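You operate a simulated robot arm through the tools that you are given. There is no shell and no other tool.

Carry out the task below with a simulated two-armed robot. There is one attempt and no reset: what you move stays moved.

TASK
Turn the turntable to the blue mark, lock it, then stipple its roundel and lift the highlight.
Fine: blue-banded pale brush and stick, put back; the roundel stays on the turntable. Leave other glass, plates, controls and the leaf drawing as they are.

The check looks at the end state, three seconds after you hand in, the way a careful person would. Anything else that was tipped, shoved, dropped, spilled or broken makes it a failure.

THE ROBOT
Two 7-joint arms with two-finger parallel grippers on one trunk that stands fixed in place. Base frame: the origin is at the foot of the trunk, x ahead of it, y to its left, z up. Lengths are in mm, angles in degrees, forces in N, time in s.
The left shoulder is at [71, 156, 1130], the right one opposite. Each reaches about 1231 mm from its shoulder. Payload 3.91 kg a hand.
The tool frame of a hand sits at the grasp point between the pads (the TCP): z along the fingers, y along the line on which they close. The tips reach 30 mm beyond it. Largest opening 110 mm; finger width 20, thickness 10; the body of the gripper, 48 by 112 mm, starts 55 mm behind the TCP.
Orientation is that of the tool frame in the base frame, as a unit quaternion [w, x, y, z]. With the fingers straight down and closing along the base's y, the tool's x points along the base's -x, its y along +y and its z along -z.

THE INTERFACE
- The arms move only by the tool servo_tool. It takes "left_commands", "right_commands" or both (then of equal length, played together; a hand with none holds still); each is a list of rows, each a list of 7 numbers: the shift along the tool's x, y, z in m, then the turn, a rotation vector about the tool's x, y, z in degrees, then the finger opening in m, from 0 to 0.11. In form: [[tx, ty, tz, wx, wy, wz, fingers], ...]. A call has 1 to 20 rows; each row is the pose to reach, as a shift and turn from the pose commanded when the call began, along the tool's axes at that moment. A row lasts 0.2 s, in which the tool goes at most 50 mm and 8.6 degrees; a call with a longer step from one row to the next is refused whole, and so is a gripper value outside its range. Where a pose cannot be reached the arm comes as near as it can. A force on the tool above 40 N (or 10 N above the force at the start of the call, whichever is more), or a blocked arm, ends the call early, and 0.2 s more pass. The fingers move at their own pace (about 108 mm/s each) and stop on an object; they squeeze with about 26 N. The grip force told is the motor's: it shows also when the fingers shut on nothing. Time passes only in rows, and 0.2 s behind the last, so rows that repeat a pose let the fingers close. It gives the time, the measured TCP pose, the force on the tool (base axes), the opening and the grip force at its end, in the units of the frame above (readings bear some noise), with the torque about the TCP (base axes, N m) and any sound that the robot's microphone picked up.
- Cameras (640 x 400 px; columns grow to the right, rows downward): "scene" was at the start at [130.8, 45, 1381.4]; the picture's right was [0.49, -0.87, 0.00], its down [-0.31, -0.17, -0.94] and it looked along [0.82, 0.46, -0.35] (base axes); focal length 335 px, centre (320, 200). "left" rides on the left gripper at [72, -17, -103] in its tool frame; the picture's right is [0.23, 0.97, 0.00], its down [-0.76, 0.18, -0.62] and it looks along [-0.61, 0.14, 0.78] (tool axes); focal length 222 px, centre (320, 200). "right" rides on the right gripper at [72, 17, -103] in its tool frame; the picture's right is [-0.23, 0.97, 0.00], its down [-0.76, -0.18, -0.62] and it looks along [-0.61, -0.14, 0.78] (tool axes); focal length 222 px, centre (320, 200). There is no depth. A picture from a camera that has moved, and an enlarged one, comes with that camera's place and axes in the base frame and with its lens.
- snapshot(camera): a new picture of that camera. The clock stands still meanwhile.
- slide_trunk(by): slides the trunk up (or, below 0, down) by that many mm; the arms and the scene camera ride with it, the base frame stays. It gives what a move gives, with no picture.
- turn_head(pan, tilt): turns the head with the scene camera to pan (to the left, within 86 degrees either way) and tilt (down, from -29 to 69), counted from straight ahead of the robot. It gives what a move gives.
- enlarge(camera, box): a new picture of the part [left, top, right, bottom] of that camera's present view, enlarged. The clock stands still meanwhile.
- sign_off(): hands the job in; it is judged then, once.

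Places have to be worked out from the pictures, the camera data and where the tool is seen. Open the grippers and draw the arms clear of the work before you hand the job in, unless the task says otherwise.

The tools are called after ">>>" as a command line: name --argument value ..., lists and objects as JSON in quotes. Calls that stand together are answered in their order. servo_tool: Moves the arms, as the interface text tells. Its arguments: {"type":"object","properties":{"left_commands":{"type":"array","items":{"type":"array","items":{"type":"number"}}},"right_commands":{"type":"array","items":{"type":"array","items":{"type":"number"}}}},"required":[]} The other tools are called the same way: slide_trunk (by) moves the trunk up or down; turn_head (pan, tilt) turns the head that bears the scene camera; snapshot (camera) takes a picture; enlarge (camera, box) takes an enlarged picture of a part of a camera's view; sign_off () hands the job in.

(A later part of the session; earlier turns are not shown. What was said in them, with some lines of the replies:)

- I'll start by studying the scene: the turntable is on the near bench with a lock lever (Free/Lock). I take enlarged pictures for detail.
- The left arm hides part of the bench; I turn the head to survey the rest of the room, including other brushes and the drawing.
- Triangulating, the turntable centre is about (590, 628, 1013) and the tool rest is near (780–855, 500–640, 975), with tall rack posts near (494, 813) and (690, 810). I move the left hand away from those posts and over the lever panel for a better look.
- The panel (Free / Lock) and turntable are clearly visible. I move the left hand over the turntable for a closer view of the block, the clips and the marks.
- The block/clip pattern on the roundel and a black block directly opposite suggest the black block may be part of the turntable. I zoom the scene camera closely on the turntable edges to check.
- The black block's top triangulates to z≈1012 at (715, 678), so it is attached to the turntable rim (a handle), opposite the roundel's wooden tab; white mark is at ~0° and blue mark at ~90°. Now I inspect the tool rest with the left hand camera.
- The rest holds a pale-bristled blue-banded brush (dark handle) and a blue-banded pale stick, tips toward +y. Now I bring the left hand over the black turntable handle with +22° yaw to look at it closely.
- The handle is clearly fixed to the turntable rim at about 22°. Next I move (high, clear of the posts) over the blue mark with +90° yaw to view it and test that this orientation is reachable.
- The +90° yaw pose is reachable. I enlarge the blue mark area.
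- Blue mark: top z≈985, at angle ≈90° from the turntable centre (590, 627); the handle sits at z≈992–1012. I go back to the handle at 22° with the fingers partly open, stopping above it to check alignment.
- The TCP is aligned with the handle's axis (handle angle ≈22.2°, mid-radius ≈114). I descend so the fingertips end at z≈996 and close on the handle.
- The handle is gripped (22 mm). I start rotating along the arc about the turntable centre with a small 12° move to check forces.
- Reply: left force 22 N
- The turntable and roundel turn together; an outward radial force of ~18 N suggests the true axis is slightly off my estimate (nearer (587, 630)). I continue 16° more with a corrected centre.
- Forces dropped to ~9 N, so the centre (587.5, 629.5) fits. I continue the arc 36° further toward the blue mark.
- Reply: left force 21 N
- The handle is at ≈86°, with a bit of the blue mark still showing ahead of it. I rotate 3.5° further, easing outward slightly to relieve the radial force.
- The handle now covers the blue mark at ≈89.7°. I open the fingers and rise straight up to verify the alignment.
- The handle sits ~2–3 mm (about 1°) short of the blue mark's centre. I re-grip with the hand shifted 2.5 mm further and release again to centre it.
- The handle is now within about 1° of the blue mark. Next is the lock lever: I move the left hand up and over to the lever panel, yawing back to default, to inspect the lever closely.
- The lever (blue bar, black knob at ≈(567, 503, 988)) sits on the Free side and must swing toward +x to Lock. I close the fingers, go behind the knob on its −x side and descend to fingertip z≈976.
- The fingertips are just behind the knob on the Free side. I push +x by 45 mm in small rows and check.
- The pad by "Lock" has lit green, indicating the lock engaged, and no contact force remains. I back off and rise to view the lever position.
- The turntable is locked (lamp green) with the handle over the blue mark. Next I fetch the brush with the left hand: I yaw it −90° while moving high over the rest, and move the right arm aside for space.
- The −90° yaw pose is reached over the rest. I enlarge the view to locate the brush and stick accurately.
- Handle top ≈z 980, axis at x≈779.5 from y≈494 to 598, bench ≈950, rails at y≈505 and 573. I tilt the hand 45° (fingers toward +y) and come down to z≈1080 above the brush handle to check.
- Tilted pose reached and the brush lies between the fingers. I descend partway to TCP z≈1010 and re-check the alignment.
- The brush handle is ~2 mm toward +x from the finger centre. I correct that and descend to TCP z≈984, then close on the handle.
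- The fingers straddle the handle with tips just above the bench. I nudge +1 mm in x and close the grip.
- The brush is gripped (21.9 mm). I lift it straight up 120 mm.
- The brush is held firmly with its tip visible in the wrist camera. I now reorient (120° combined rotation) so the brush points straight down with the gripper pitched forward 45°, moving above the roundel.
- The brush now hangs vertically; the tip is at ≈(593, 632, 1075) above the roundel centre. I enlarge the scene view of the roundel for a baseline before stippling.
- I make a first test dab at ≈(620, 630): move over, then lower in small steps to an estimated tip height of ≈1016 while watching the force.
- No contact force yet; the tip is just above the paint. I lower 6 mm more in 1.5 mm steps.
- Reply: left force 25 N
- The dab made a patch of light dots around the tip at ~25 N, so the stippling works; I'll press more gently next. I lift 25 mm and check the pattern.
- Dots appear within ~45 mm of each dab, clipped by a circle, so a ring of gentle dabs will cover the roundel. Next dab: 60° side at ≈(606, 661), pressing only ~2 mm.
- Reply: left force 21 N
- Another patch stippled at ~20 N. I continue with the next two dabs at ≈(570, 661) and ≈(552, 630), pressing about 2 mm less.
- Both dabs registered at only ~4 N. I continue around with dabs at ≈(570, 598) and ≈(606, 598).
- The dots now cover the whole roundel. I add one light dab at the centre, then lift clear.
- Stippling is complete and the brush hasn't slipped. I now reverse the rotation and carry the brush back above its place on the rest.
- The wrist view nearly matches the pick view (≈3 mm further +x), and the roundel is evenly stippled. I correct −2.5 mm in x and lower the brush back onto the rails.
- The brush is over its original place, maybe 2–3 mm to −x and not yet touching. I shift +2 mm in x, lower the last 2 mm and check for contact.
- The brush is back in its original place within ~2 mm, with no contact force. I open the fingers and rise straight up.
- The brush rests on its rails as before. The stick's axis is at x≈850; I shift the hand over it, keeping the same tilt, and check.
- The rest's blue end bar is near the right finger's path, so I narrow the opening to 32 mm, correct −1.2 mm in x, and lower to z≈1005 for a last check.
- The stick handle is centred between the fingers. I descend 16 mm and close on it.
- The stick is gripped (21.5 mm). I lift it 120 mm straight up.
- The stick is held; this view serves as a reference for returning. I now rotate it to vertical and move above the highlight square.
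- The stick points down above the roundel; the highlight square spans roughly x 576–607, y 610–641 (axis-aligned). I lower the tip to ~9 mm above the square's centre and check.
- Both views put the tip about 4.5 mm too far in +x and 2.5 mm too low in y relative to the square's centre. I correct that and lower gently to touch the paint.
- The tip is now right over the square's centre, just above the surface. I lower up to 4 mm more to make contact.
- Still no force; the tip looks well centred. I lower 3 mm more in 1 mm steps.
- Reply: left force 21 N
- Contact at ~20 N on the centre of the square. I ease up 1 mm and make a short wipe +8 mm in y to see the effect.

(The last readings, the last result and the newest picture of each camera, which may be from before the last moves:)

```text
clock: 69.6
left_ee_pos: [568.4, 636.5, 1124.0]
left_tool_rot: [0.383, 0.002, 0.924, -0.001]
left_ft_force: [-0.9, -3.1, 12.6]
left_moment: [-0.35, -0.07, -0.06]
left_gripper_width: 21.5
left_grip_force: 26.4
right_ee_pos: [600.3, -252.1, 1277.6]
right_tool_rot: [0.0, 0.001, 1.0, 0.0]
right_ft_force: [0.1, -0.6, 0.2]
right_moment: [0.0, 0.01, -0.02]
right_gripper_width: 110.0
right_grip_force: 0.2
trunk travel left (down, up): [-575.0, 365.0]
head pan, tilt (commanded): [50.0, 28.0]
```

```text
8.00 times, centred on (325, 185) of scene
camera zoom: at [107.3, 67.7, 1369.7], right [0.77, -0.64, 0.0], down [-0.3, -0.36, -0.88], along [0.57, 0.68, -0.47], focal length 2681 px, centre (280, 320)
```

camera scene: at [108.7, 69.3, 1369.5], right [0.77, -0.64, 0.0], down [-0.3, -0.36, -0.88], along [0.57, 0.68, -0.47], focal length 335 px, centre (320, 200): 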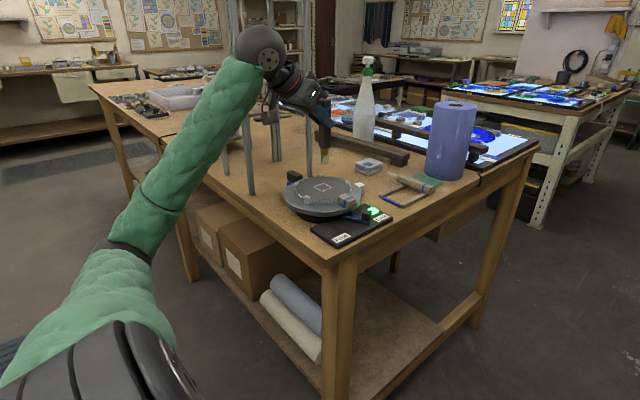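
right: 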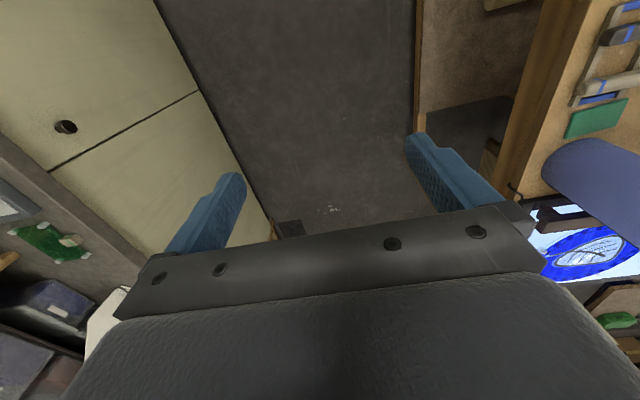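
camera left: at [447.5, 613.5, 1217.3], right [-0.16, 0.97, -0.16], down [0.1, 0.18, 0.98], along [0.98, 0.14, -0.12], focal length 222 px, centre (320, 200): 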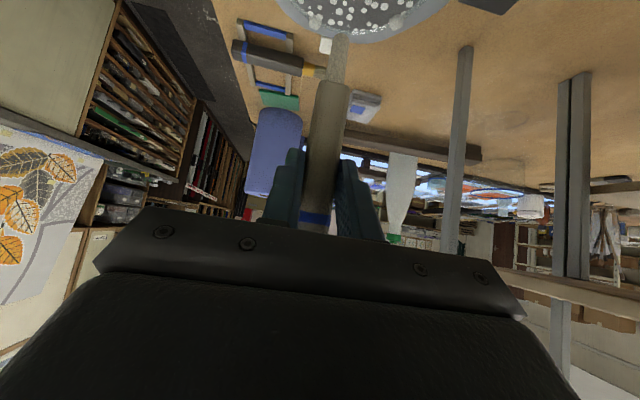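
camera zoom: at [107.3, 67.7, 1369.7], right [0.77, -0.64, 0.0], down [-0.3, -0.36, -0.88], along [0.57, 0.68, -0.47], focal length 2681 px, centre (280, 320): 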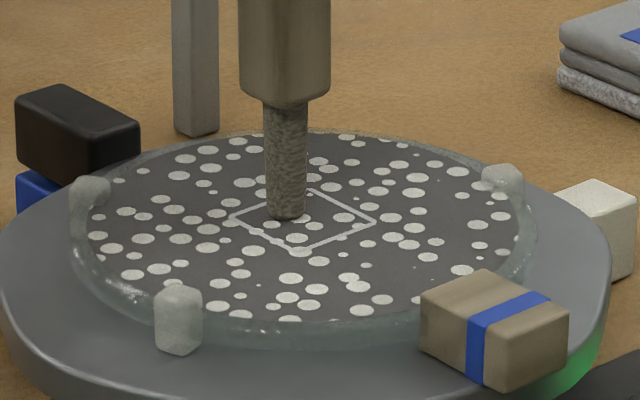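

The tip has picked up paint but a full wipe is needed. I raster the tip over the square's interior (±8–10 mm) with light contact.

>>> servo_tool --left_commands '[[0, -0.005, 0, 0, 0, 0, 0], [0, -0.01, 0, 0, 0, 0, 0], [0, -0.016, 0, 0, 0, 0, 0], [0.0035, -0.016, -0.0035, 0, 0, 0, 0], [0.0035, -0.011, -0.0035, 0, 0, 0, 0], [0.0035, -0.005, -0.0035, 0, 0, 0, 0], [0.0035, 0, -0.0035, 0, 0, 0, 0], [0.007, 0, -0.007, 0, 0, 0, 0], [0.007, -0.005, -0.007, 0, 0, 0, 0], [0.007, -0.011, -0.007, 0, 0, 0, 0], [0.007, -0.016, -0.007, 0, 0, 0, 0], [0.0014, -0.016, -0.0014, 0, 0, 0, 0], [-0.0035, -0.016, 0.0035, 0, 0, 0, 0], [-0.0035, -0.011, 0.0035, 0, 0, 0, 0], [-0.0035, -0.005, 0.0035, 0, 0, 0, 0], [-0.0035, 0, 0.0035, 0, 0, 0, 0], [-0.005, 0, 0.005, 0, 0, 0, 0], [-0.005, -0.005, 0.005, 0, 0, 0, 0], [-0.005, -0.011, 0.005, 0, 0, 0, 0], [-0.005, -0.016, 0.005, 0, 0, 0, 0]]'

>>> enlarge --camera "left" --box '[240, 0, 440, 125]'

>>> enlarge --camera "scene" --box '[285, 160, 365, 210]'

```text
clock: 73.8
left_ee_pos: [576.1, 622.7, 1122.3]
left_tool_rot: [0.382, 0.0, 0.924, 0.0]
left_ft_force: [0.4, 1.6, 4.9]
left_moment: [0.21, -0.03, 0.01]
left_gripper_width: 21.5
left_grip_force: 26.1
right_ee_pos: [600.6, -250.4, 1277.0]
right_tool_rot: [-0.001, 0.001, 1.0, -0.001]
right_ft_force: [-0.5, 0.2, -0.2]
right_moment: [-0.01, 0.02, -0.02]
right_gripper_width: 109.9
right_grip_force: 0.1
trunk travel left (down, up): [-575.0, 365.0]
head pan, tilt (commanded): [50.0, 28.0]
```

```text
3.20 times, centred on (340, 62) of left
camera zoom: at [451.7, 604.2, 1145.2], right [-0.16, 0.97, -0.16], down [0.1, 0.18, 0.98], along [0.98, 0.14, -0.12], focal length 711 px, centre (256, 640)
```

zoom: 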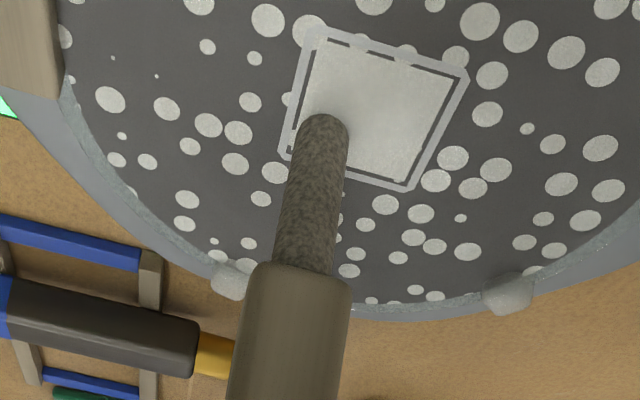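

```text
8.00 times, centred on (325, 185) of scene
camera zoom: at [108.0, 68.8, 1369.6], right [0.77, -0.64, 0.0], down [-0.3, -0.36, -0.88], along [0.57, 0.68, -0.47], focal length 2681 px, centre (280, 320)
```

zoom: 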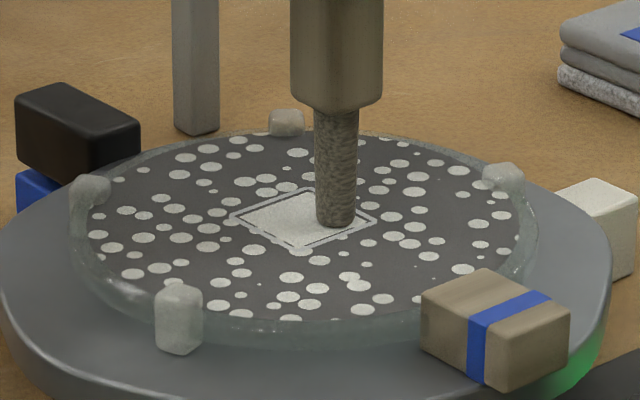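

The highlight square is now clean and bright. I lift the stick straight up 70 mm and inspect.

>>> servo_tool --left_commands '[[-0.007, 0, -0.007, 0, 0, 0, 0], [-0.0283, 0, -0.0283, 0, 0, 0, 0], [-0.0495, 0, -0.0495, 0, 0, 0, 0]]'

>>> enlarge --camera "scene" --box '[285, 160, 365, 210]'

>>> enlarge --camera "left" --box '[240, 0, 440, 125]'

```text
clock: 74.6
left_ee_pos: [575.6, 621.6, 1192.7]
left_tool_rot: [0.383, 0.002, 0.924, -0.001]
left_ft_force: [-0.5, -0.6, -0.5]
left_moment: [0.0, -0.01, 0.01]
left_gripper_width: 21.1
left_grip_force: 26.2
right_ee_pos: [601.0, -250.8, 1276.9]
right_tool_rot: [0.0, 0.0, 1.0, -0.001]
right_ft_force: [0.3, 0.0, 1.0]
right_moment: [0.01, 0.0, 0.01]
right_gripper_width: 109.9
right_grip_force: 0.0
trunk travel left (down, up): [-575.0, 365.0]
head pan, tilt (commanded): [50.0, 28.0]
```

```text
8.00 times, centred on (325, 185) of scene
camera zoom: at [108.1, 68.7, 1369.5], right [0.77, -0.64, 0.0], down [-0.3, -0.36, -0.88], along [0.57, 0.68, -0.47], focal length 2681 px, centre (280, 320)
```

zoom: 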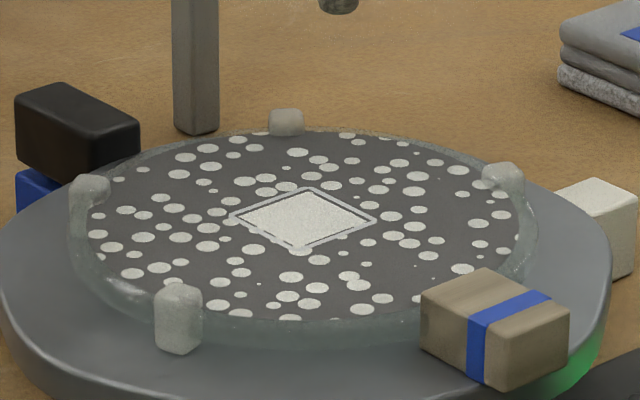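

```text
3.20 times, centred on (340, 62) of left
camera zoom: at [451.9, 604.1, 1214.1], right [-0.16, 0.97, -0.16], down [0.1, 0.18, 0.98], along [0.98, 0.14, -0.12], focal length 711 px, centre (256, 640)
```

zoom: 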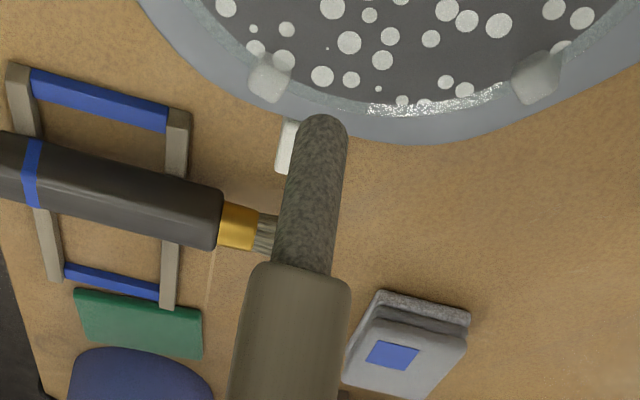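

The highlight is cleanly lifted and the stippling is intact. I now carry the stick back, reversing the rotation, to above its place on the rest.

>>> servo_tool --left_commands '[[-0.0085, -0.0058, 0.0158, 0, 4.33, 6.13, 0], [-0.0169, -0.0115, 0.0317, 0, 8.66, 12.25, 0], [-0.0254, -0.0173, 0.0475, 0, 12.99, 18.38, 0], [-0.0338, -0.023, 0.0634, 0, 17.33, 24.5, 0], [-0.0423, -0.0288, 0.0792, 0, 21.66, 30.63, 0], [-0.0507, -0.0345, 0.095, 0, 25.99, 36.75, 0], [-0.0592, -0.0403, 0.1109, 0, 30.32, 42.88, 0], [-0.0677, -0.046, 0.1267, 0, 34.65, 49, 0], [-0.0761, -0.0518, 0.1425, 0, 38.98, 55.13, 0], [-0.0846, -0.0575, 0.1584, 0, 43.31, 61.25, 0], [-0.093, -0.0633, 0.1742, 0, 47.64, 67.38, 0], [-0.1015, -0.069, 0.1901, 0, 51.98, 73.5, 0], [-0.1099, -0.0748, 0.2059, 0, 56.31, 79.63, 0], [-0.1184, -0.0805, 0.2217, 0, 60.64, 85.75, 0], [-0.1268, -0.0863, 0.2376, 0, 64.97, 91.88, 0], [-0.1353, -0.092, 0.2534, 0, 69.3, 98, 0], [-0.1353, -0.092, 0.2534, 0, 69.3, 98, 0], [-0.1353, -0.092, 0.2534, 0, 69.3, 98, 0]]'

>>> enlarge --camera "left" --box '[200, 70, 440, 220]'

>>> snapshot --camera "left"

```text
clock: 78.4
left_ee_pos: [852.0, 527.8, 1110.9]
left_tool_rot: [-0.27, 0.654, 0.652, 0.271]
left_ft_force: [-0.1, -0.4, -0.8]
left_moment: [0.04, 0.01, -0.01]
left_gripper_width: 21.2
left_grip_force: 26.4
right_ee_pos: [601.0, -250.9, 1276.6]
right_tool_rot: [0.001, 0.0, 1.0, 0.0]
right_ft_force: [0.2, -0.3, -0.9]
right_moment: [0.01, 0.02, -0.02]
right_gripper_width: 109.9
right_grip_force: 0.0
trunk travel left (down, up): [-575.0, 365.0]
head pan, tilt (commanded): [50.0, 28.0]
```

```text
2.67 times, centred on (320, 145) of left
camera zoom: at [835.6, 505.0, 1234.1], right [0.97, 0.16, 0.16], down [0.17, -0.98, -0.1], along [0.14, 0.12, -0.98], focal length 592 px, centre (320, 347)
```

zoom: 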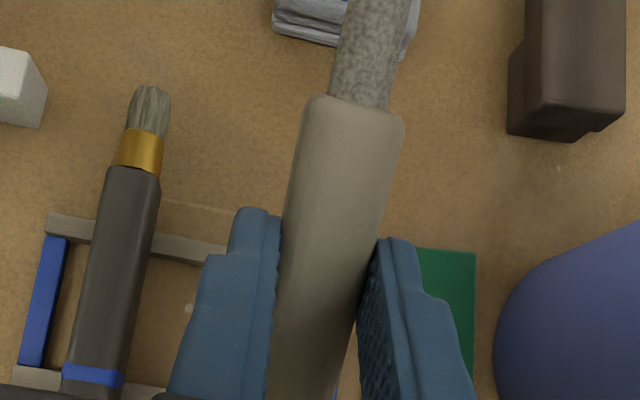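

```text
taken
camera left: at [835.6, 505.0, 1234.1], right [0.97, 0.16, 0.16], down [0.17, -0.98, -0.1], along [0.14, 0.12, -0.98], focal length 222 px, centre (320, 200)
```

left: 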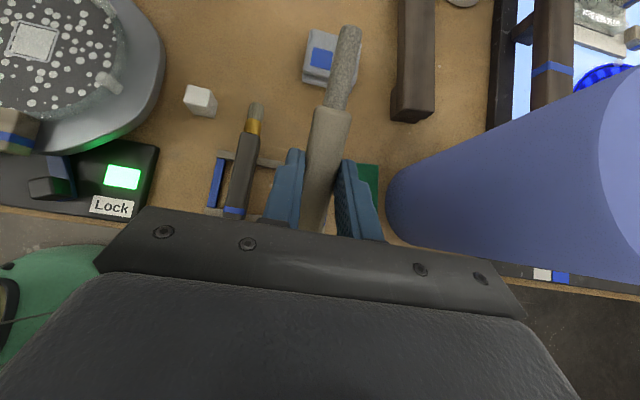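

The stick has slipped in the grip (pitched ~9° tip-up and slid back ~13 mm), so I must place it carefully. I check the scene to see its actual attitude and that nothing else was disturbed.

>>> snapshot --camera "scene"

>>> enlarge --camera "scene" --box '[350, 100, 480, 181]'

>>> enlarge --camera "left" --box '[260, 0, 420, 100]'

```text
taken
camera scene: at [109.0, 68.5, 1369.5], right [0.77, -0.64, 0.0], down [-0.3, -0.36, -0.88], along [0.57, 0.68, -0.47], focal length 335 px, centre (320, 200)
```

scene: 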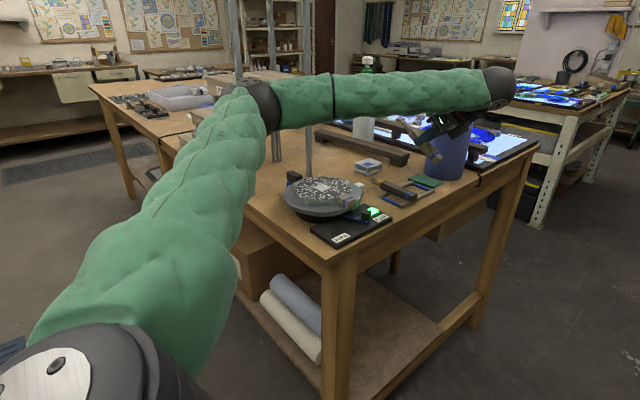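

```text
4.92 times, centred on (415, 140) of scene
camera zoom: at [109.0, 68.5, 1369.5], right [0.77, -0.64, 0.0], down [-0.3, -0.36, -0.88], along [0.57, 0.68, -0.47], focal length 1650 px, centre (-148, 493)
```

zoom: 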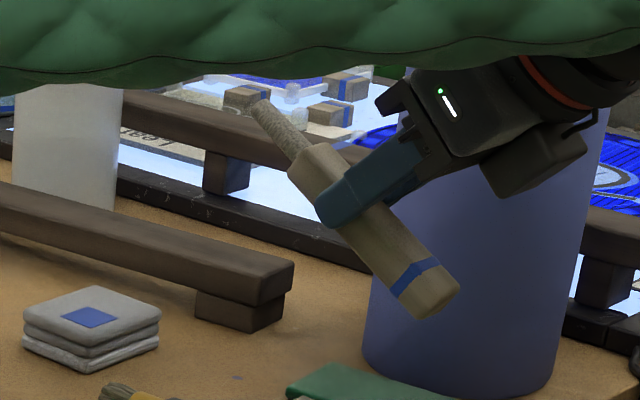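

```text
4.00 times, centred on (340, 50) of left
camera zoom: at [835.6, 505.0, 1234.1], right [0.97, 0.16, 0.16], down [0.17, -0.98, -0.1], along [0.14, 0.12, -0.98], focal length 888 px, centre (240, 800)
```

zoom: 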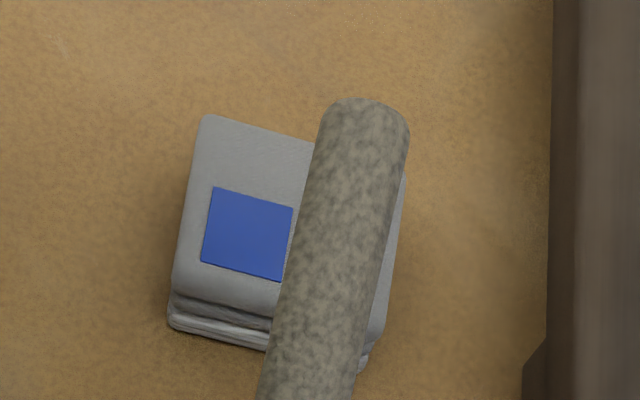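

The stick is pitched about 22° tip-up and held near the fingertips, so I treat it gently: I slowly rotate the hand −22° about the closing axis to level the stick, staying high.

>>> servo_tool --left_commands '[[0, 0, 0, 0, -2.5, 0, 0], [0, 0, 0, 0, -5, 0, 0], [0, 0, 0, 0, -7.5, 0, 0], [0, 0, 0, 0, -10, 0, 0], [0, 0, 0, 0, -12.5, 0, 0], [0, 0, 0, 0, -15, 0, 0], [0, 0, 0, 0, -17.5, 0, 0], [0, 0, 0, 0, -20, 0, 0], [0, 0, 0, 0, -22, 0, 0]]'

>>> snapshot --camera "left"

>>> enlarge --camera "scene" --box '[350, 100, 480, 181]'

```text
clock: 80.4
left_ee_pos: [851.1, 528.7, 1108.5]
left_tool_rot: [-0.141, 0.694, 0.691, 0.142]
left_ft_force: [0.0, -0.5, -0.7]
left_moment: [-0.02, 0.03, 0.01]
left_gripper_width: 21.4
left_grip_force: 26.3
right_ee_pos: [600.3, -248.8, 1277.6]
right_tool_rot: [0.0, 0.0, 1.0, 0.0]
right_ft_force: [-0.7, -0.3, 1.4]
right_moment: [0.03, -0.01, -0.01]
right_gripper_width: 109.9
right_grip_force: 0.0
trunk travel left (down, up): [-575.0, 365.0]
head pan, tilt (commanded): [50.0, 28.0]
```

```text
taken
camera left: at [834.5, 553.8, 1232.8], right [0.97, 0.21, 0.09], down [0.17, -0.94, 0.28], along [0.14, -0.25, -0.96], focal length 222 px, centre (320, 200)
```

left: 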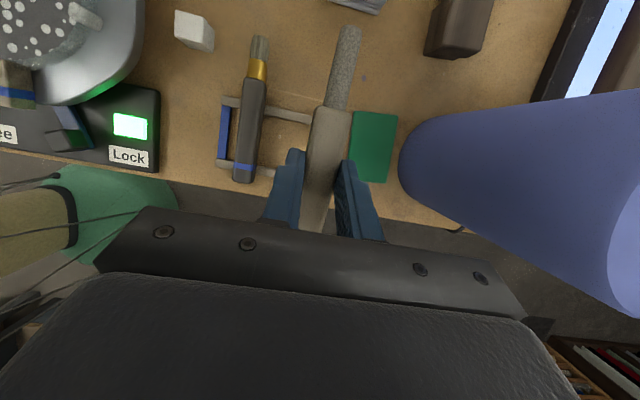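

```text
4.92 times, centred on (415, 140) of scene
camera zoom: at [108.6, 69.1, 1369.6], right [0.77, -0.64, 0.0], down [-0.3, -0.36, -0.88], along [0.57, 0.68, -0.47], focal length 1650 px, centre (-148, 493)
```

zoom: 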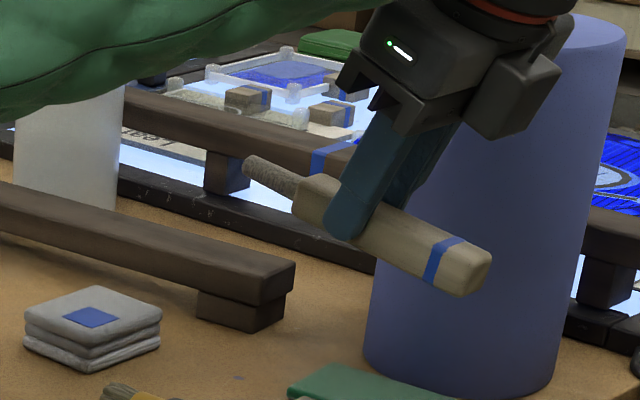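

The stick is more level (still ~8° tip-up) and didn't slip further. I enlarge the wrist view to measure its attitude in the hand more precisely.

>>> enlarge --camera "left" --box '[260, 10, 420, 110]'

>>> enlarge --camera "left" --box '[240, 120, 400, 220]'

>>> enlarge --camera "scene" --box '[390, 115, 460, 159]'

```text
4.00 times, centred on (340, 60) of left
camera zoom: at [834.5, 553.8, 1232.8], right [0.97, 0.21, 0.09], down [0.17, -0.94, 0.28], along [0.14, -0.25, -0.96], focal length 888 px, centre (240, 760)
```

zoom: 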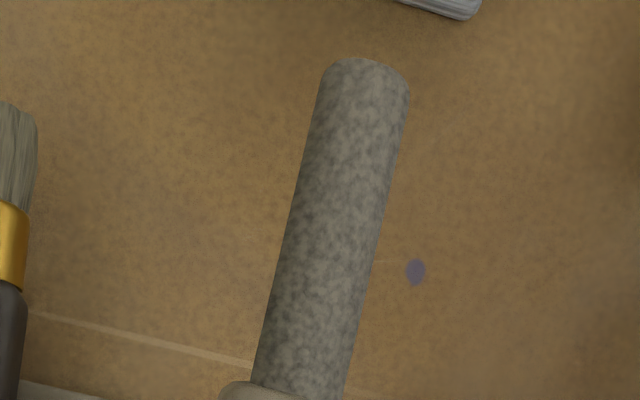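

```text
4.00 times, centred on (320, 170) of left
camera zoom: at [834.5, 553.8, 1232.8], right [0.97, 0.21, 0.09], down [0.17, -0.94, 0.28], along [0.14, -0.25, -0.96], focal length 888 px, centre (320, 320)
```

zoom: 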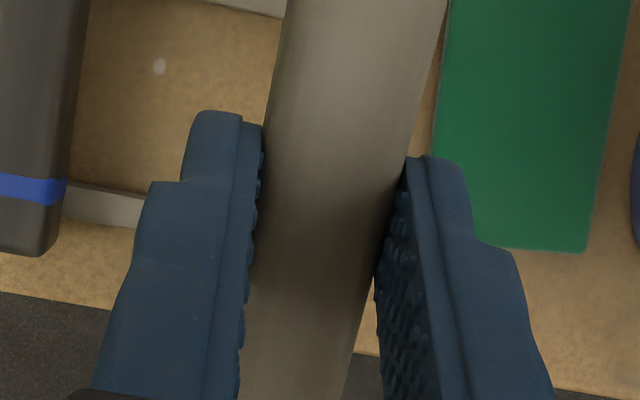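

```text
9.09 times, centred on (425, 137) of scene
camera zoom: at [108.6, 69.1, 1369.6], right [0.77, -0.64, 0.0], down [-0.3, -0.36, -0.88], along [0.57, 0.68, -0.47], focal length 3047 px, centre (-634, 773)
```

zoom: 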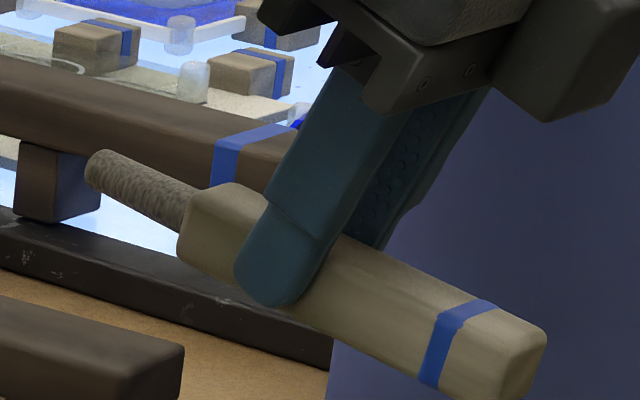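

From the scene and wrist views the handle is gripped ~36 mm behind its front end with ~7.5° tip-up left. I level it fully (hand tilt ≈15.5°) while moving slowly down to z≈1040 over its rest position.

>>> servo_tool --left_commands '[[-0.0004, 0, 0.009, 0, -1, 0, 0], [-0.0009, 0, 0.018, 0, -2, 0, 0], [-0.0013, 0, 0.027, 0, -3, 0, 0], [-0.0018, 0, 0.0365, 0, -4, 0, 0], [-0.0022, 0, 0.046, 0, -5, 0, 0], [-0.0026, 0, 0.055, 0, -6, 0, 0], [-0.0031, 0, 0.064, 0, -7, 0, 0], [-0.0035, 0, 0.073, 0, -7.5, 0, 0], [-0.0035, 0, 0.073, 0, -7.5, 0, 0]]'

>>> snapshot --camera "left"

>>> enlarge --camera "scene" --box '[360, 125, 480, 200]'

>>> enlarge --camera "left" --box '[200, 70, 440, 220]'

```text
clock: 82.4
left_ee_pos: [851.1, 552.9, 1040.3]
left_tool_rot: [-0.095, 0.702, 0.699, 0.095]
left_ft_force: [-0.6, 0.4, -0.9]
left_moment: [-0.02, 0.03, 0.0]
left_gripper_width: 21.5
left_grip_force: 25.9
right_ee_pos: [599.9, -249.7, 1278.5]
right_tool_rot: [-0.001, 0.001, 1.0, -0.001]
right_ft_force: [0.5, 0.0, 0.4]
right_moment: [-0.02, 0.0, -0.01]
right_gripper_width: 110.0
right_grip_force: 0.0
trunk travel left (down, up): [-575.0, 365.0]
head pan, tilt (commanded): [50.0, 28.0]
```

```text
taken
camera left: at [834.9, 594.5, 1159.6], right [0.97, 0.22, 0.06], down [0.17, -0.9, 0.4], along [0.14, -0.38, -0.92], focal length 222 px, centre (320, 200)
```

left: 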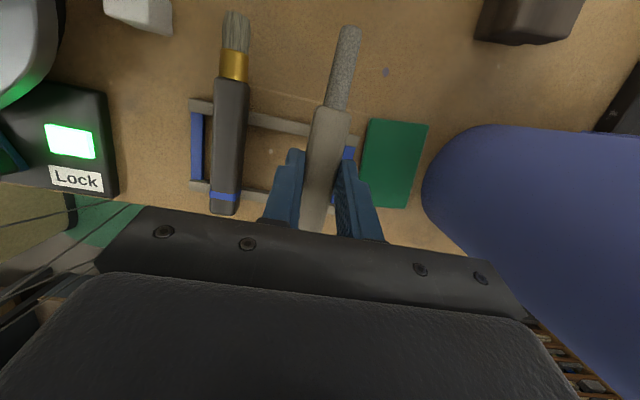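

```text
5.33 times, centred on (420, 162) of scene
camera zoom: at [108.4, 68.8, 1369.6], right [0.77, -0.64, 0.0], down [-0.3, -0.36, -0.88], along [0.57, 0.68, -0.47], focal length 1788 px, centre (-213, 400)
```

zoom: 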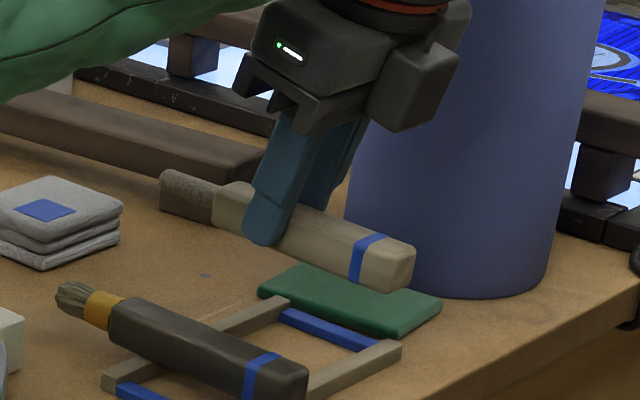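

```text
2.67 times, centred on (320, 145) of left
camera zoom: at [834.9, 594.5, 1159.6], right [0.97, 0.22, 0.06], down [0.17, -0.9, 0.4], along [0.14, -0.38, -0.92], focal length 592 px, centre (320, 347)
```

zoom: 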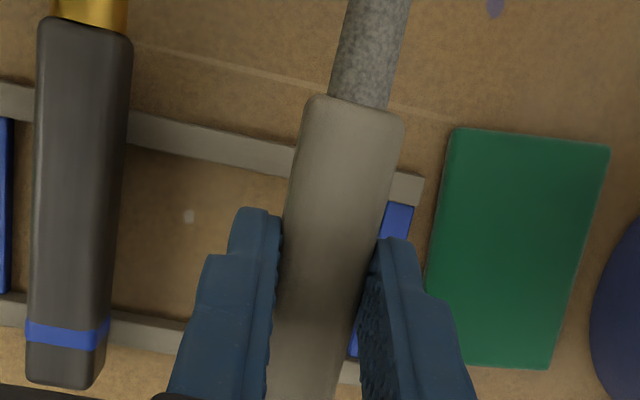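

The stick is nearly level and lined up with its place. I lower it 44 mm, leaving a few millimetres above the rails.

>>> servo_tool --left_commands '[[-0.0022, 0, 0.0097, 0, 0, 0, 0], [-0.0044, 0, 0.0195, 0, 0, 0, 0], [-0.0064, 0, 0.0268, 0, 0, 0, 0], [-0.0084, 0, 0.034, 0, 0, 0, 0], [-0.0096, 0, 0.0384, 0, 0, 0, 0], [-0.0108, 0, 0.0427, 0, 0, 0, 0]]'

>>> enlarge --camera "scene" --box '[360, 140, 460, 203]'

>>> enlarge --camera "left" --box '[200, 70, 440, 220]'

```text
clock: 83.8
left_ee_pos: [849.9, 555.3, 996.9]
left_tool_rot: [-0.096, 0.702, 0.7, 0.096]
left_ft_force: [0.1, -0.3, -1.3]
left_moment: [-0.01, 0.01, 0.03]
left_gripper_width: 21.4
left_grip_force: 26.2
right_ee_pos: [601.5, -249.2, 1276.7]
right_tool_rot: [0.0, 0.0, 1.0, 0.0]
right_ft_force: [0.4, 0.9, -0.2]
right_moment: [0.02, -0.02, 0.0]
right_gripper_width: 110.1
right_grip_force: 0.1
trunk travel left (down, up): [-575.0, 365.0]
head pan, tilt (commanded): [50.0, 28.0]
```

```text
6.35 times, centred on (410, 172) of scene
camera zoom: at [108.6, 69.1, 1369.6], right [0.77, -0.64, 0.0], down [-0.3, -0.36, -0.88], along [0.57, 0.68, -0.47], focal length 2128 px, centre (-251, 381)
```

zoom: 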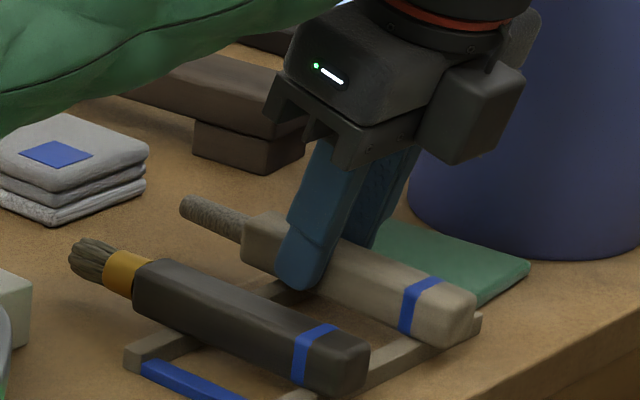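

```text
2.67 times, centred on (320, 145) of left
camera zoom: at [834.5, 596.4, 1115.7], right [0.97, 0.22, 0.06], down [0.17, -0.9, 0.4], along [0.14, -0.38, -0.92], focal length 592 px, centre (320, 347)
```

zoom: 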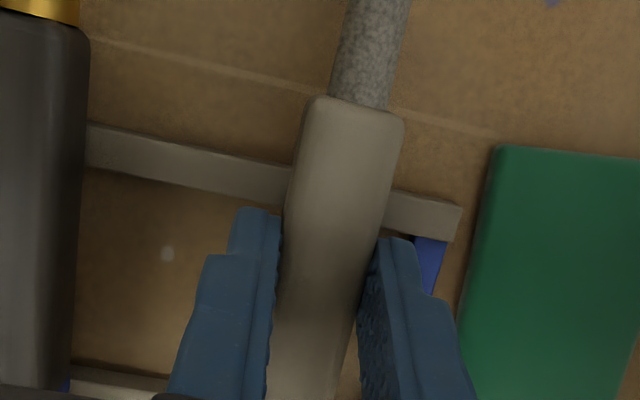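

The stick is within a few mm of its original place. I shift +3 mm in y and lower 3 mm in small steps, feeling for contact.

>>> servo_tool --left_commands '[[0.0029, 0, 0.0008, 0, 0, 0, 0], [0.0025, 0, 0.0022, 0, 0, 0, 0], [0.0021, 0, 0.0037, 0, 0, 0, 0]]'

>>> enlarge --camera "scene" --box '[360, 140, 460, 203]'

```text
clock: 84.6
left_ee_pos: [849.1, 558.8, 993.5]
left_tool_rot: [-0.094, 0.702, 0.7, 0.096]
left_ft_force: [0.9, 0.9, 10.7]
left_moment: [-0.69, -0.04, 0.09]
left_gripper_width: 21.3
left_grip_force: 25.8
right_ee_pos: [600.0, -249.6, 1277.1]
right_tool_rot: [0.0, 0.0, 1.0, 0.0]
right_ft_force: [0.4, 0.0, 0.0]
right_moment: [-0.01, -0.01, -0.04]
right_gripper_width: 109.8
right_grip_force: 0.0
trunk travel left (down, up): [-575.0, 365.0]
head pan, tilt (commanded): [50.0, 28.0]
```

```text
6.35 times, centred on (410, 172) of scene
camera zoom: at [107.7, 68.6, 1369.9], right [0.77, -0.64, 0.0], down [-0.3, -0.36, -0.88], along [0.57, 0.68, -0.47], focal length 2128 px, centre (-251, 381)
```

zoom: 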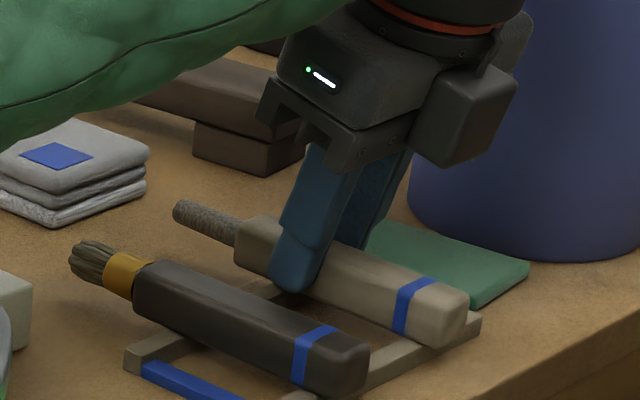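

The stick touches the rest (10.7 N, rear rail first) and matches its original position in the picture. I relieve the pressure slightly and open the fingers to 32 mm.

>>> servo_tool --left_commands '[[0.0002, 0, -0.0008, 0, 0, 0, 0.0], [0.0002, 0, -0.0008, 0, 0, 0, 0.024], [0.0002, 0, -0.0008, 0, 0, 0, 0.03], [0.0002, 0, -0.0008, 0, 0, 0, 0.032]]'

>>> enlarge --camera "scene" --box '[360, 140, 460, 203]'

>>> enlarge --camera "left" --box '[200, 70, 440, 220]'

```text
clock: 85.6
left_ee_pos: [850.6, 558.8, 994.2]
left_tool_rot: [-0.095, 0.702, 0.699, 0.096]
left_ft_force: [-0.4, 0.3, 0.2]
left_moment: [0.01, 0.02, 0.01]
left_gripper_width: 32.0
left_grip_force: 0.1
right_ee_pos: [601.1, -249.6, 1276.9]
right_tool_rot: [0.0, 0.0, 1.0, 0.001]
right_ft_force: [-0.4, 0.1, 0.6]
right_moment: [0.01, 0.0, 0.0]
right_gripper_width: 110.1
right_grip_force: 0.0
trunk travel left (down, up): [-575.0, 365.0]
head pan, tilt (commanded): [50.0, 28.0]
```

```text
6.35 times, centred on (410, 172) of scene
camera zoom: at [108.5, 68.9, 1369.5], right [0.77, -0.64, 0.0], down [-0.3, -0.36, -0.88], along [0.57, 0.68, -0.47], focal length 2128 px, centre (-251, 381)
```

zoom: 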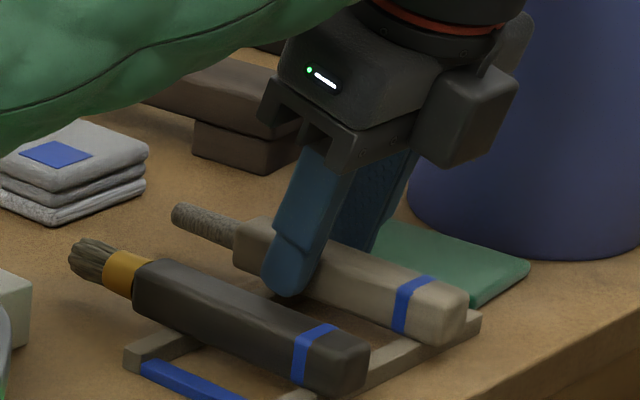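

```text
2.67 times, centred on (320, 145) of left
camera zoom: at [834.2, 598.9, 1113.4], right [0.97, 0.22, 0.06], down [0.17, -0.9, 0.4], along [0.14, -0.38, -0.92], focal length 592 px, centre (320, 347)
```

zoom: 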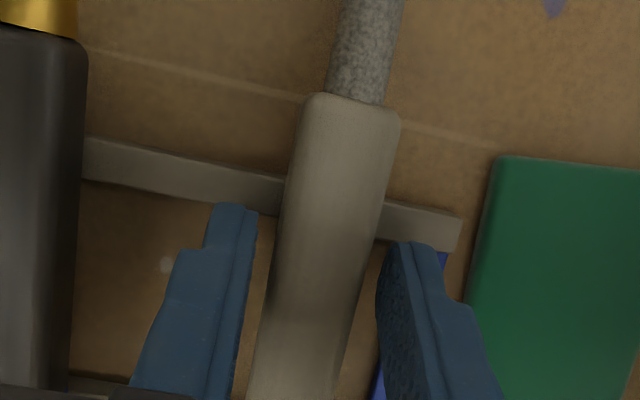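

The stick rests on its rails in its original place. I raise the hand straight up, clear of it.

>>> servo_tool --left_commands '[[0.0027, 0, -0.0096, 0, 0, 0, 0.032], [0.008, 0, -0.0289, 0, 0, 0, 0.032], [0.016, 0, -0.0578, 0, 0, 0, 0.032], [0.024, 0, -0.0867, 0, 0, 0, 0.04], [0.0321, 0, -0.1156, 0, 0, 0, 0.06]]'

>>> enlarge --camera "scene" --box '[340, 140, 460, 215]'

>>> snapshot --camera "left"

>>> snapshot --camera "scene"

```text
clock: 86.8
left_ee_pos: [849.4, 558.7, 1116.8]
left_tool_rot: [-0.096, 0.702, 0.699, 0.096]
left_ft_force: [-0.3, 1.3, -0.2]
left_moment: [0.02, -0.01, -0.01]
left_gripper_width: 60.1
left_grip_force: 0.0
right_ee_pos: [600.8, -251.0, 1278.1]
right_tool_rot: [0.001, 0.0, 1.0, 0.0]
right_ft_force: [0.2, 0.0, -0.4]
right_moment: [-0.03, -0.03, 0.03]
right_gripper_width: 110.0
right_grip_force: 0.0
trunk travel left (down, up): [-575.0, 365.0]
head pan, tilt (commanded): [50.0, 28.0]
```

```text
5.33 times, centred on (400, 178) of scene
camera zoom: at [107.6, 68.2, 1369.6], right [0.77, -0.64, 0.0], down [-0.3, -0.36, -0.88], along [0.57, 0.68, -0.47], focal length 1788 px, centre (-107, 320)
```

zoom: 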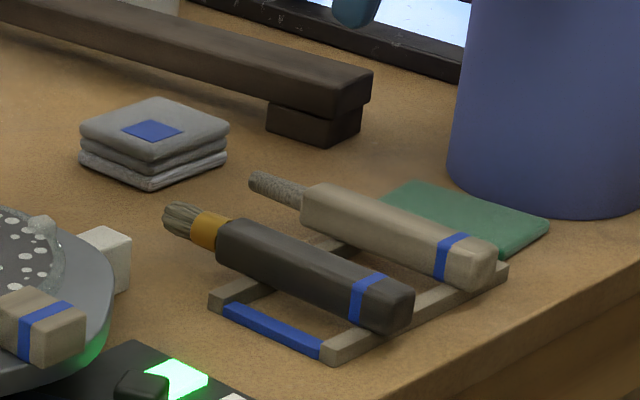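

```text
taken
camera left: at [833.5, 599.5, 1236.0], right [0.97, 0.22, 0.06], down [0.17, -0.9, 0.4], along [0.14, -0.38, -0.92], focal length 222 px, centre (320, 200)
```

left: 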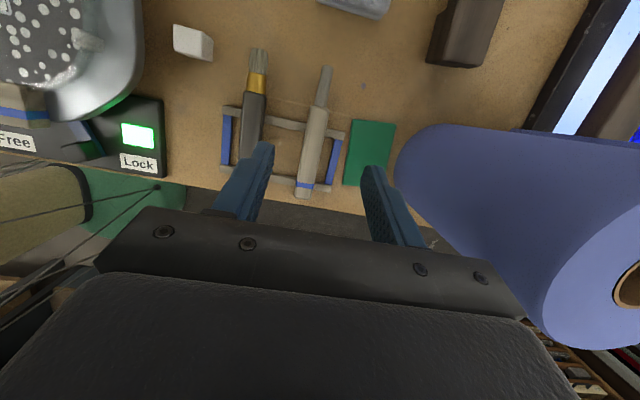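

```text
taken
camera scene: at [107.6, 68.2, 1369.6], right [0.77, -0.64, 0.0], down [-0.3, -0.36, -0.88], along [0.57, 0.68, -0.47], focal length 335 px, centre (320, 200)
```

scene: 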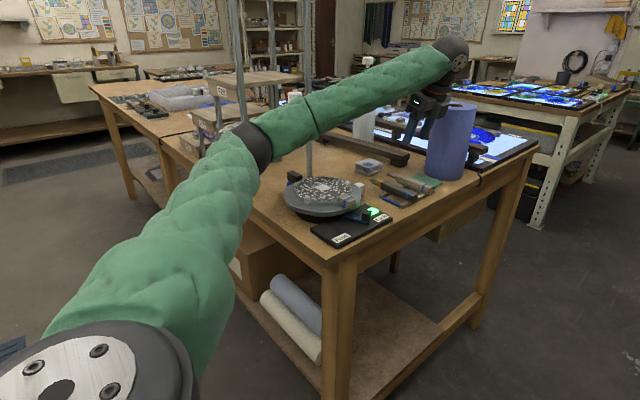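

Brush and stick are both back as they were. To clear the work safely (the elbow is low near the bench), I raise the trunk 200 mm so both arms lift straight up.

>>> slide_trunk --by 200

>>> snapshot --camera "scene"

>>> snapshot --camera "left"

```text
clock: 89.0
left_ee_pos: [851.9, 558.0, 1315.8]
left_tool_rot: [-0.096, 0.702, 0.699, 0.096]
left_ft_force: [0.3, 1.1, -0.5]
left_moment: [0.02, 0.02, 0.0]
left_gripper_width: 59.9
left_grip_force: 0.1
right_ee_pos: [602.7, -249.9, 1477.9]
right_tool_rot: [0.0, 0.0, 1.0, -0.001]
right_ft_force: [0.2, 0.2, -0.1]
right_moment: [-0.04, 0.0, 0.01]
right_gripper_width: 110.0
right_grip_force: 0.0
trunk travel left (down, up): [-775.0, 165.0]
head pan, tilt (commanded): [50.0, 28.0]
```

```text
taken
camera scene: at [108.8, 69.0, 1569.5], right [0.77, -0.64, 0.0], down [-0.3, -0.36, -0.88], along [0.57, 0.68, -0.47], focal length 335 px, centre (320, 200)
```

scene: 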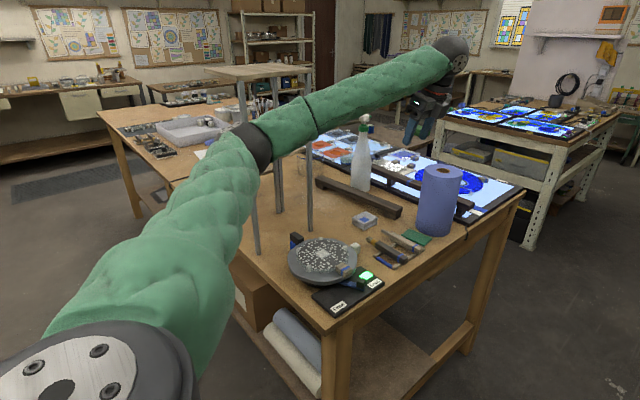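

```text
taken
camera left: at [834.7, 600.2, 1434.5], right [0.97, 0.22, 0.06], down [0.17, -0.9, 0.4], along [0.14, -0.38, -0.92], focal length 222 px, centre (320, 200)
```

left: 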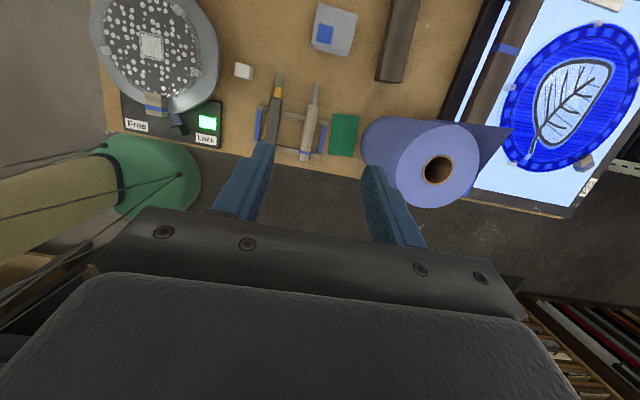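

Everything on the bench looks undisturbed. I draw the left hand back away from the bench, opening the gripper.

>>> servo_tool --left_commands '[[-0.0137, -0.0313, -0.0116, 0, 0, 0, 0.08], [-0.0273, -0.0625, -0.0232, 0, 0, 0, 0.11], [-0.041, -0.0938, -0.0347, 0, 0, 0, 0.11], [-0.0546, -0.125, -0.0463, 0, 0, 0, 0.11], [-0.0683, -0.1563, -0.0579, 0, 0, 0, 0.11], [-0.0819, -0.1875, -0.0695, 0, 0, 0, 0.11], [-0.0956, -0.2188, -0.081, 0, 0, 0, 0.11], [-0.1092, -0.25, -0.0926, 0, 0, 0, 0.11]]'

>>> snapshot --camera "scene"

>>> enlarge --camera "scene" --box '[270, 200, 430, 300]'

>>> snapshot --camera "left"

```text
clock: 90.8
left_ee_pos: [597.8, 429.9, 1376.2]
left_tool_rot: [-0.095, 0.702, 0.699, 0.096]
left_ft_force: [0.0, -0.1, -0.2]
left_moment: [0.01, -0.01, -0.03]
left_gripper_width: 110.0
left_grip_force: 0.1
right_ee_pos: [600.1, -249.1, 1477.6]
right_tool_rot: [0.001, 0.0, 1.0, 0.0]
right_ft_force: [-0.7, 0.1, 0.3]
right_moment: [-0.04, -0.03, 0.0]
right_gripper_width: 109.8
right_grip_force: 0.0
trunk travel left (down, up): [-775.0, 165.0]
head pan, tilt (commanded): [50.0, 28.0]
```

```text
taken
camera scene: at [107.3, 68.2, 1569.7], right [0.77, -0.64, 0.0], down [-0.3, -0.36, -0.88], along [0.57, 0.68, -0.47], focal length 335 px, centre (320, 200)
```

scene: 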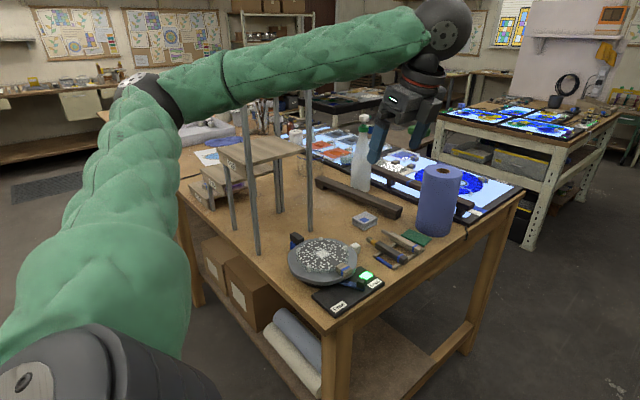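

```text
4.00 times, centred on (350, 250) of scene
camera zoom: at [107.3, 68.2, 1569.7], right [0.77, -0.64, 0.0], down [-0.3, -0.36, -0.88], along [0.57, 0.68, -0.47], focal length 1341 px, centre (200, 0)
```

zoom: 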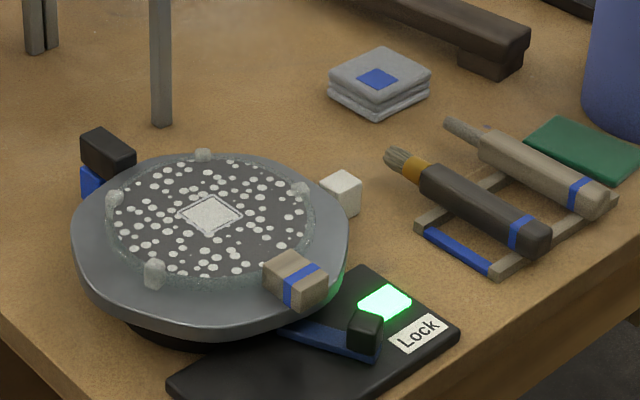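

```text
taken
camera left: at [581.6, 471.3, 1494.9], right [0.97, 0.22, 0.06], down [0.17, -0.9, 0.4], along [0.14, -0.38, -0.92], focal length 222 px, centre (320, 200)
```

left: 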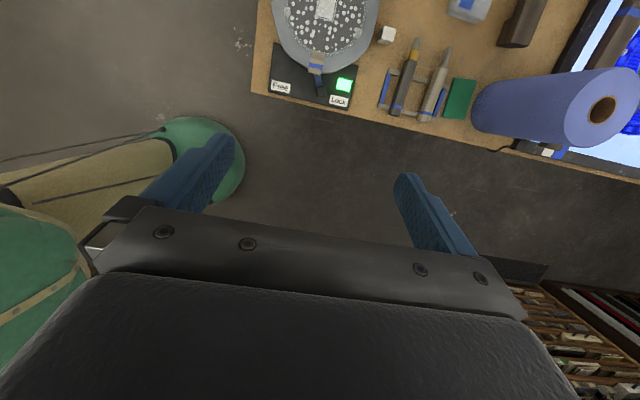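

The result looks right: handle on the blue mark, lamp green, tools back. I take a close look at the lever to be sure it is fully at Lock, and at the handle alignment.

>>> enlarge --camera "left" --box '[250, 20, 390, 108]'

>>> enlarge --camera "scene" --box '[280, 225, 400, 300]'

```text
4.55 times, centred on (320, 64) of left
camera zoom: at [581.6, 471.3, 1494.9], right [0.97, 0.22, 0.06], down [0.17, -0.9, 0.4], along [0.14, -0.38, -0.92], focal length 1010 px, centre (320, 818)
```

zoom: 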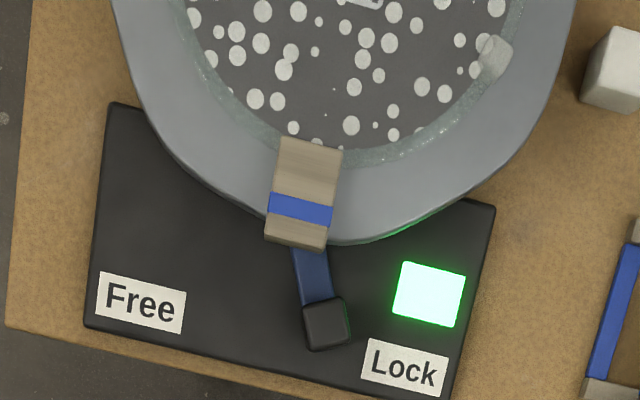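

```text
5.33 times, centred on (340, 262) of scene
camera zoom: at [107.3, 68.2, 1569.7], right [0.77, -0.64, 0.0], down [-0.3, -0.36, -0.88], along [0.57, 0.68, -0.47], focal length 1788 px, centre (213, -133)
```

zoom: 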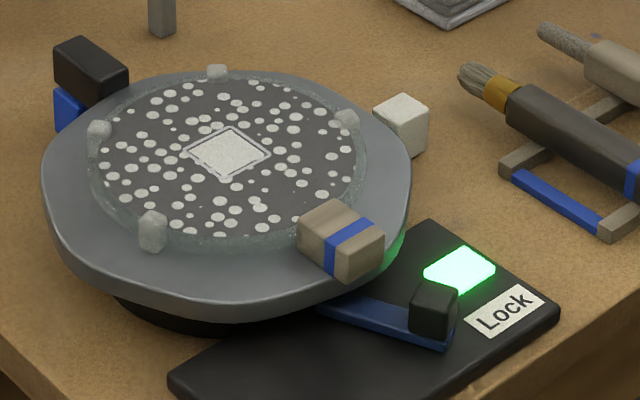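

The lever now tilts ~20° toward Lock, mirroring its original Free tilt, with the lamp green. The handle is on the blue mark, the roundel is stippled and its highlight lifted. The brush and stick are back on their rest, and both grippers are open and clear, so I hand the job in.

>>> sign_off

```text
The job is handed in.
```

The job is handed in: the turntable is locked at the blue mark, and its roundel is stippled with the highlight lifted. My last pictures show this state:

- **Turntable:** the black handle sits over the blue mark, about 1° past its centre. I took the black block on the rim as the turntable's pointer; if the roundel's wooden tab was meant as the pointer, the angle is wrong.
- **Lock:** the lever is at Lock and the green lamp is lit.
- **Roundel:** still on the turntable, with dots over the whole surface and the highlight square wiped clean and bright.
- **Brush and stick:** both back on the rest in their original places, the brush within about 2 mm. The brush has pale bristles but a dark handle; I took it as the pale brush because it was the only brush on that rest.

The stick slipped in the grip on the way back, so I levelled it and set it down slowly. It lies on its rails as before. In the pictures, nothing else on the bench looks disturbed.

I raised the trunk 200 mm to clear the bench and left it there. Both grippers are open and clear of the work.
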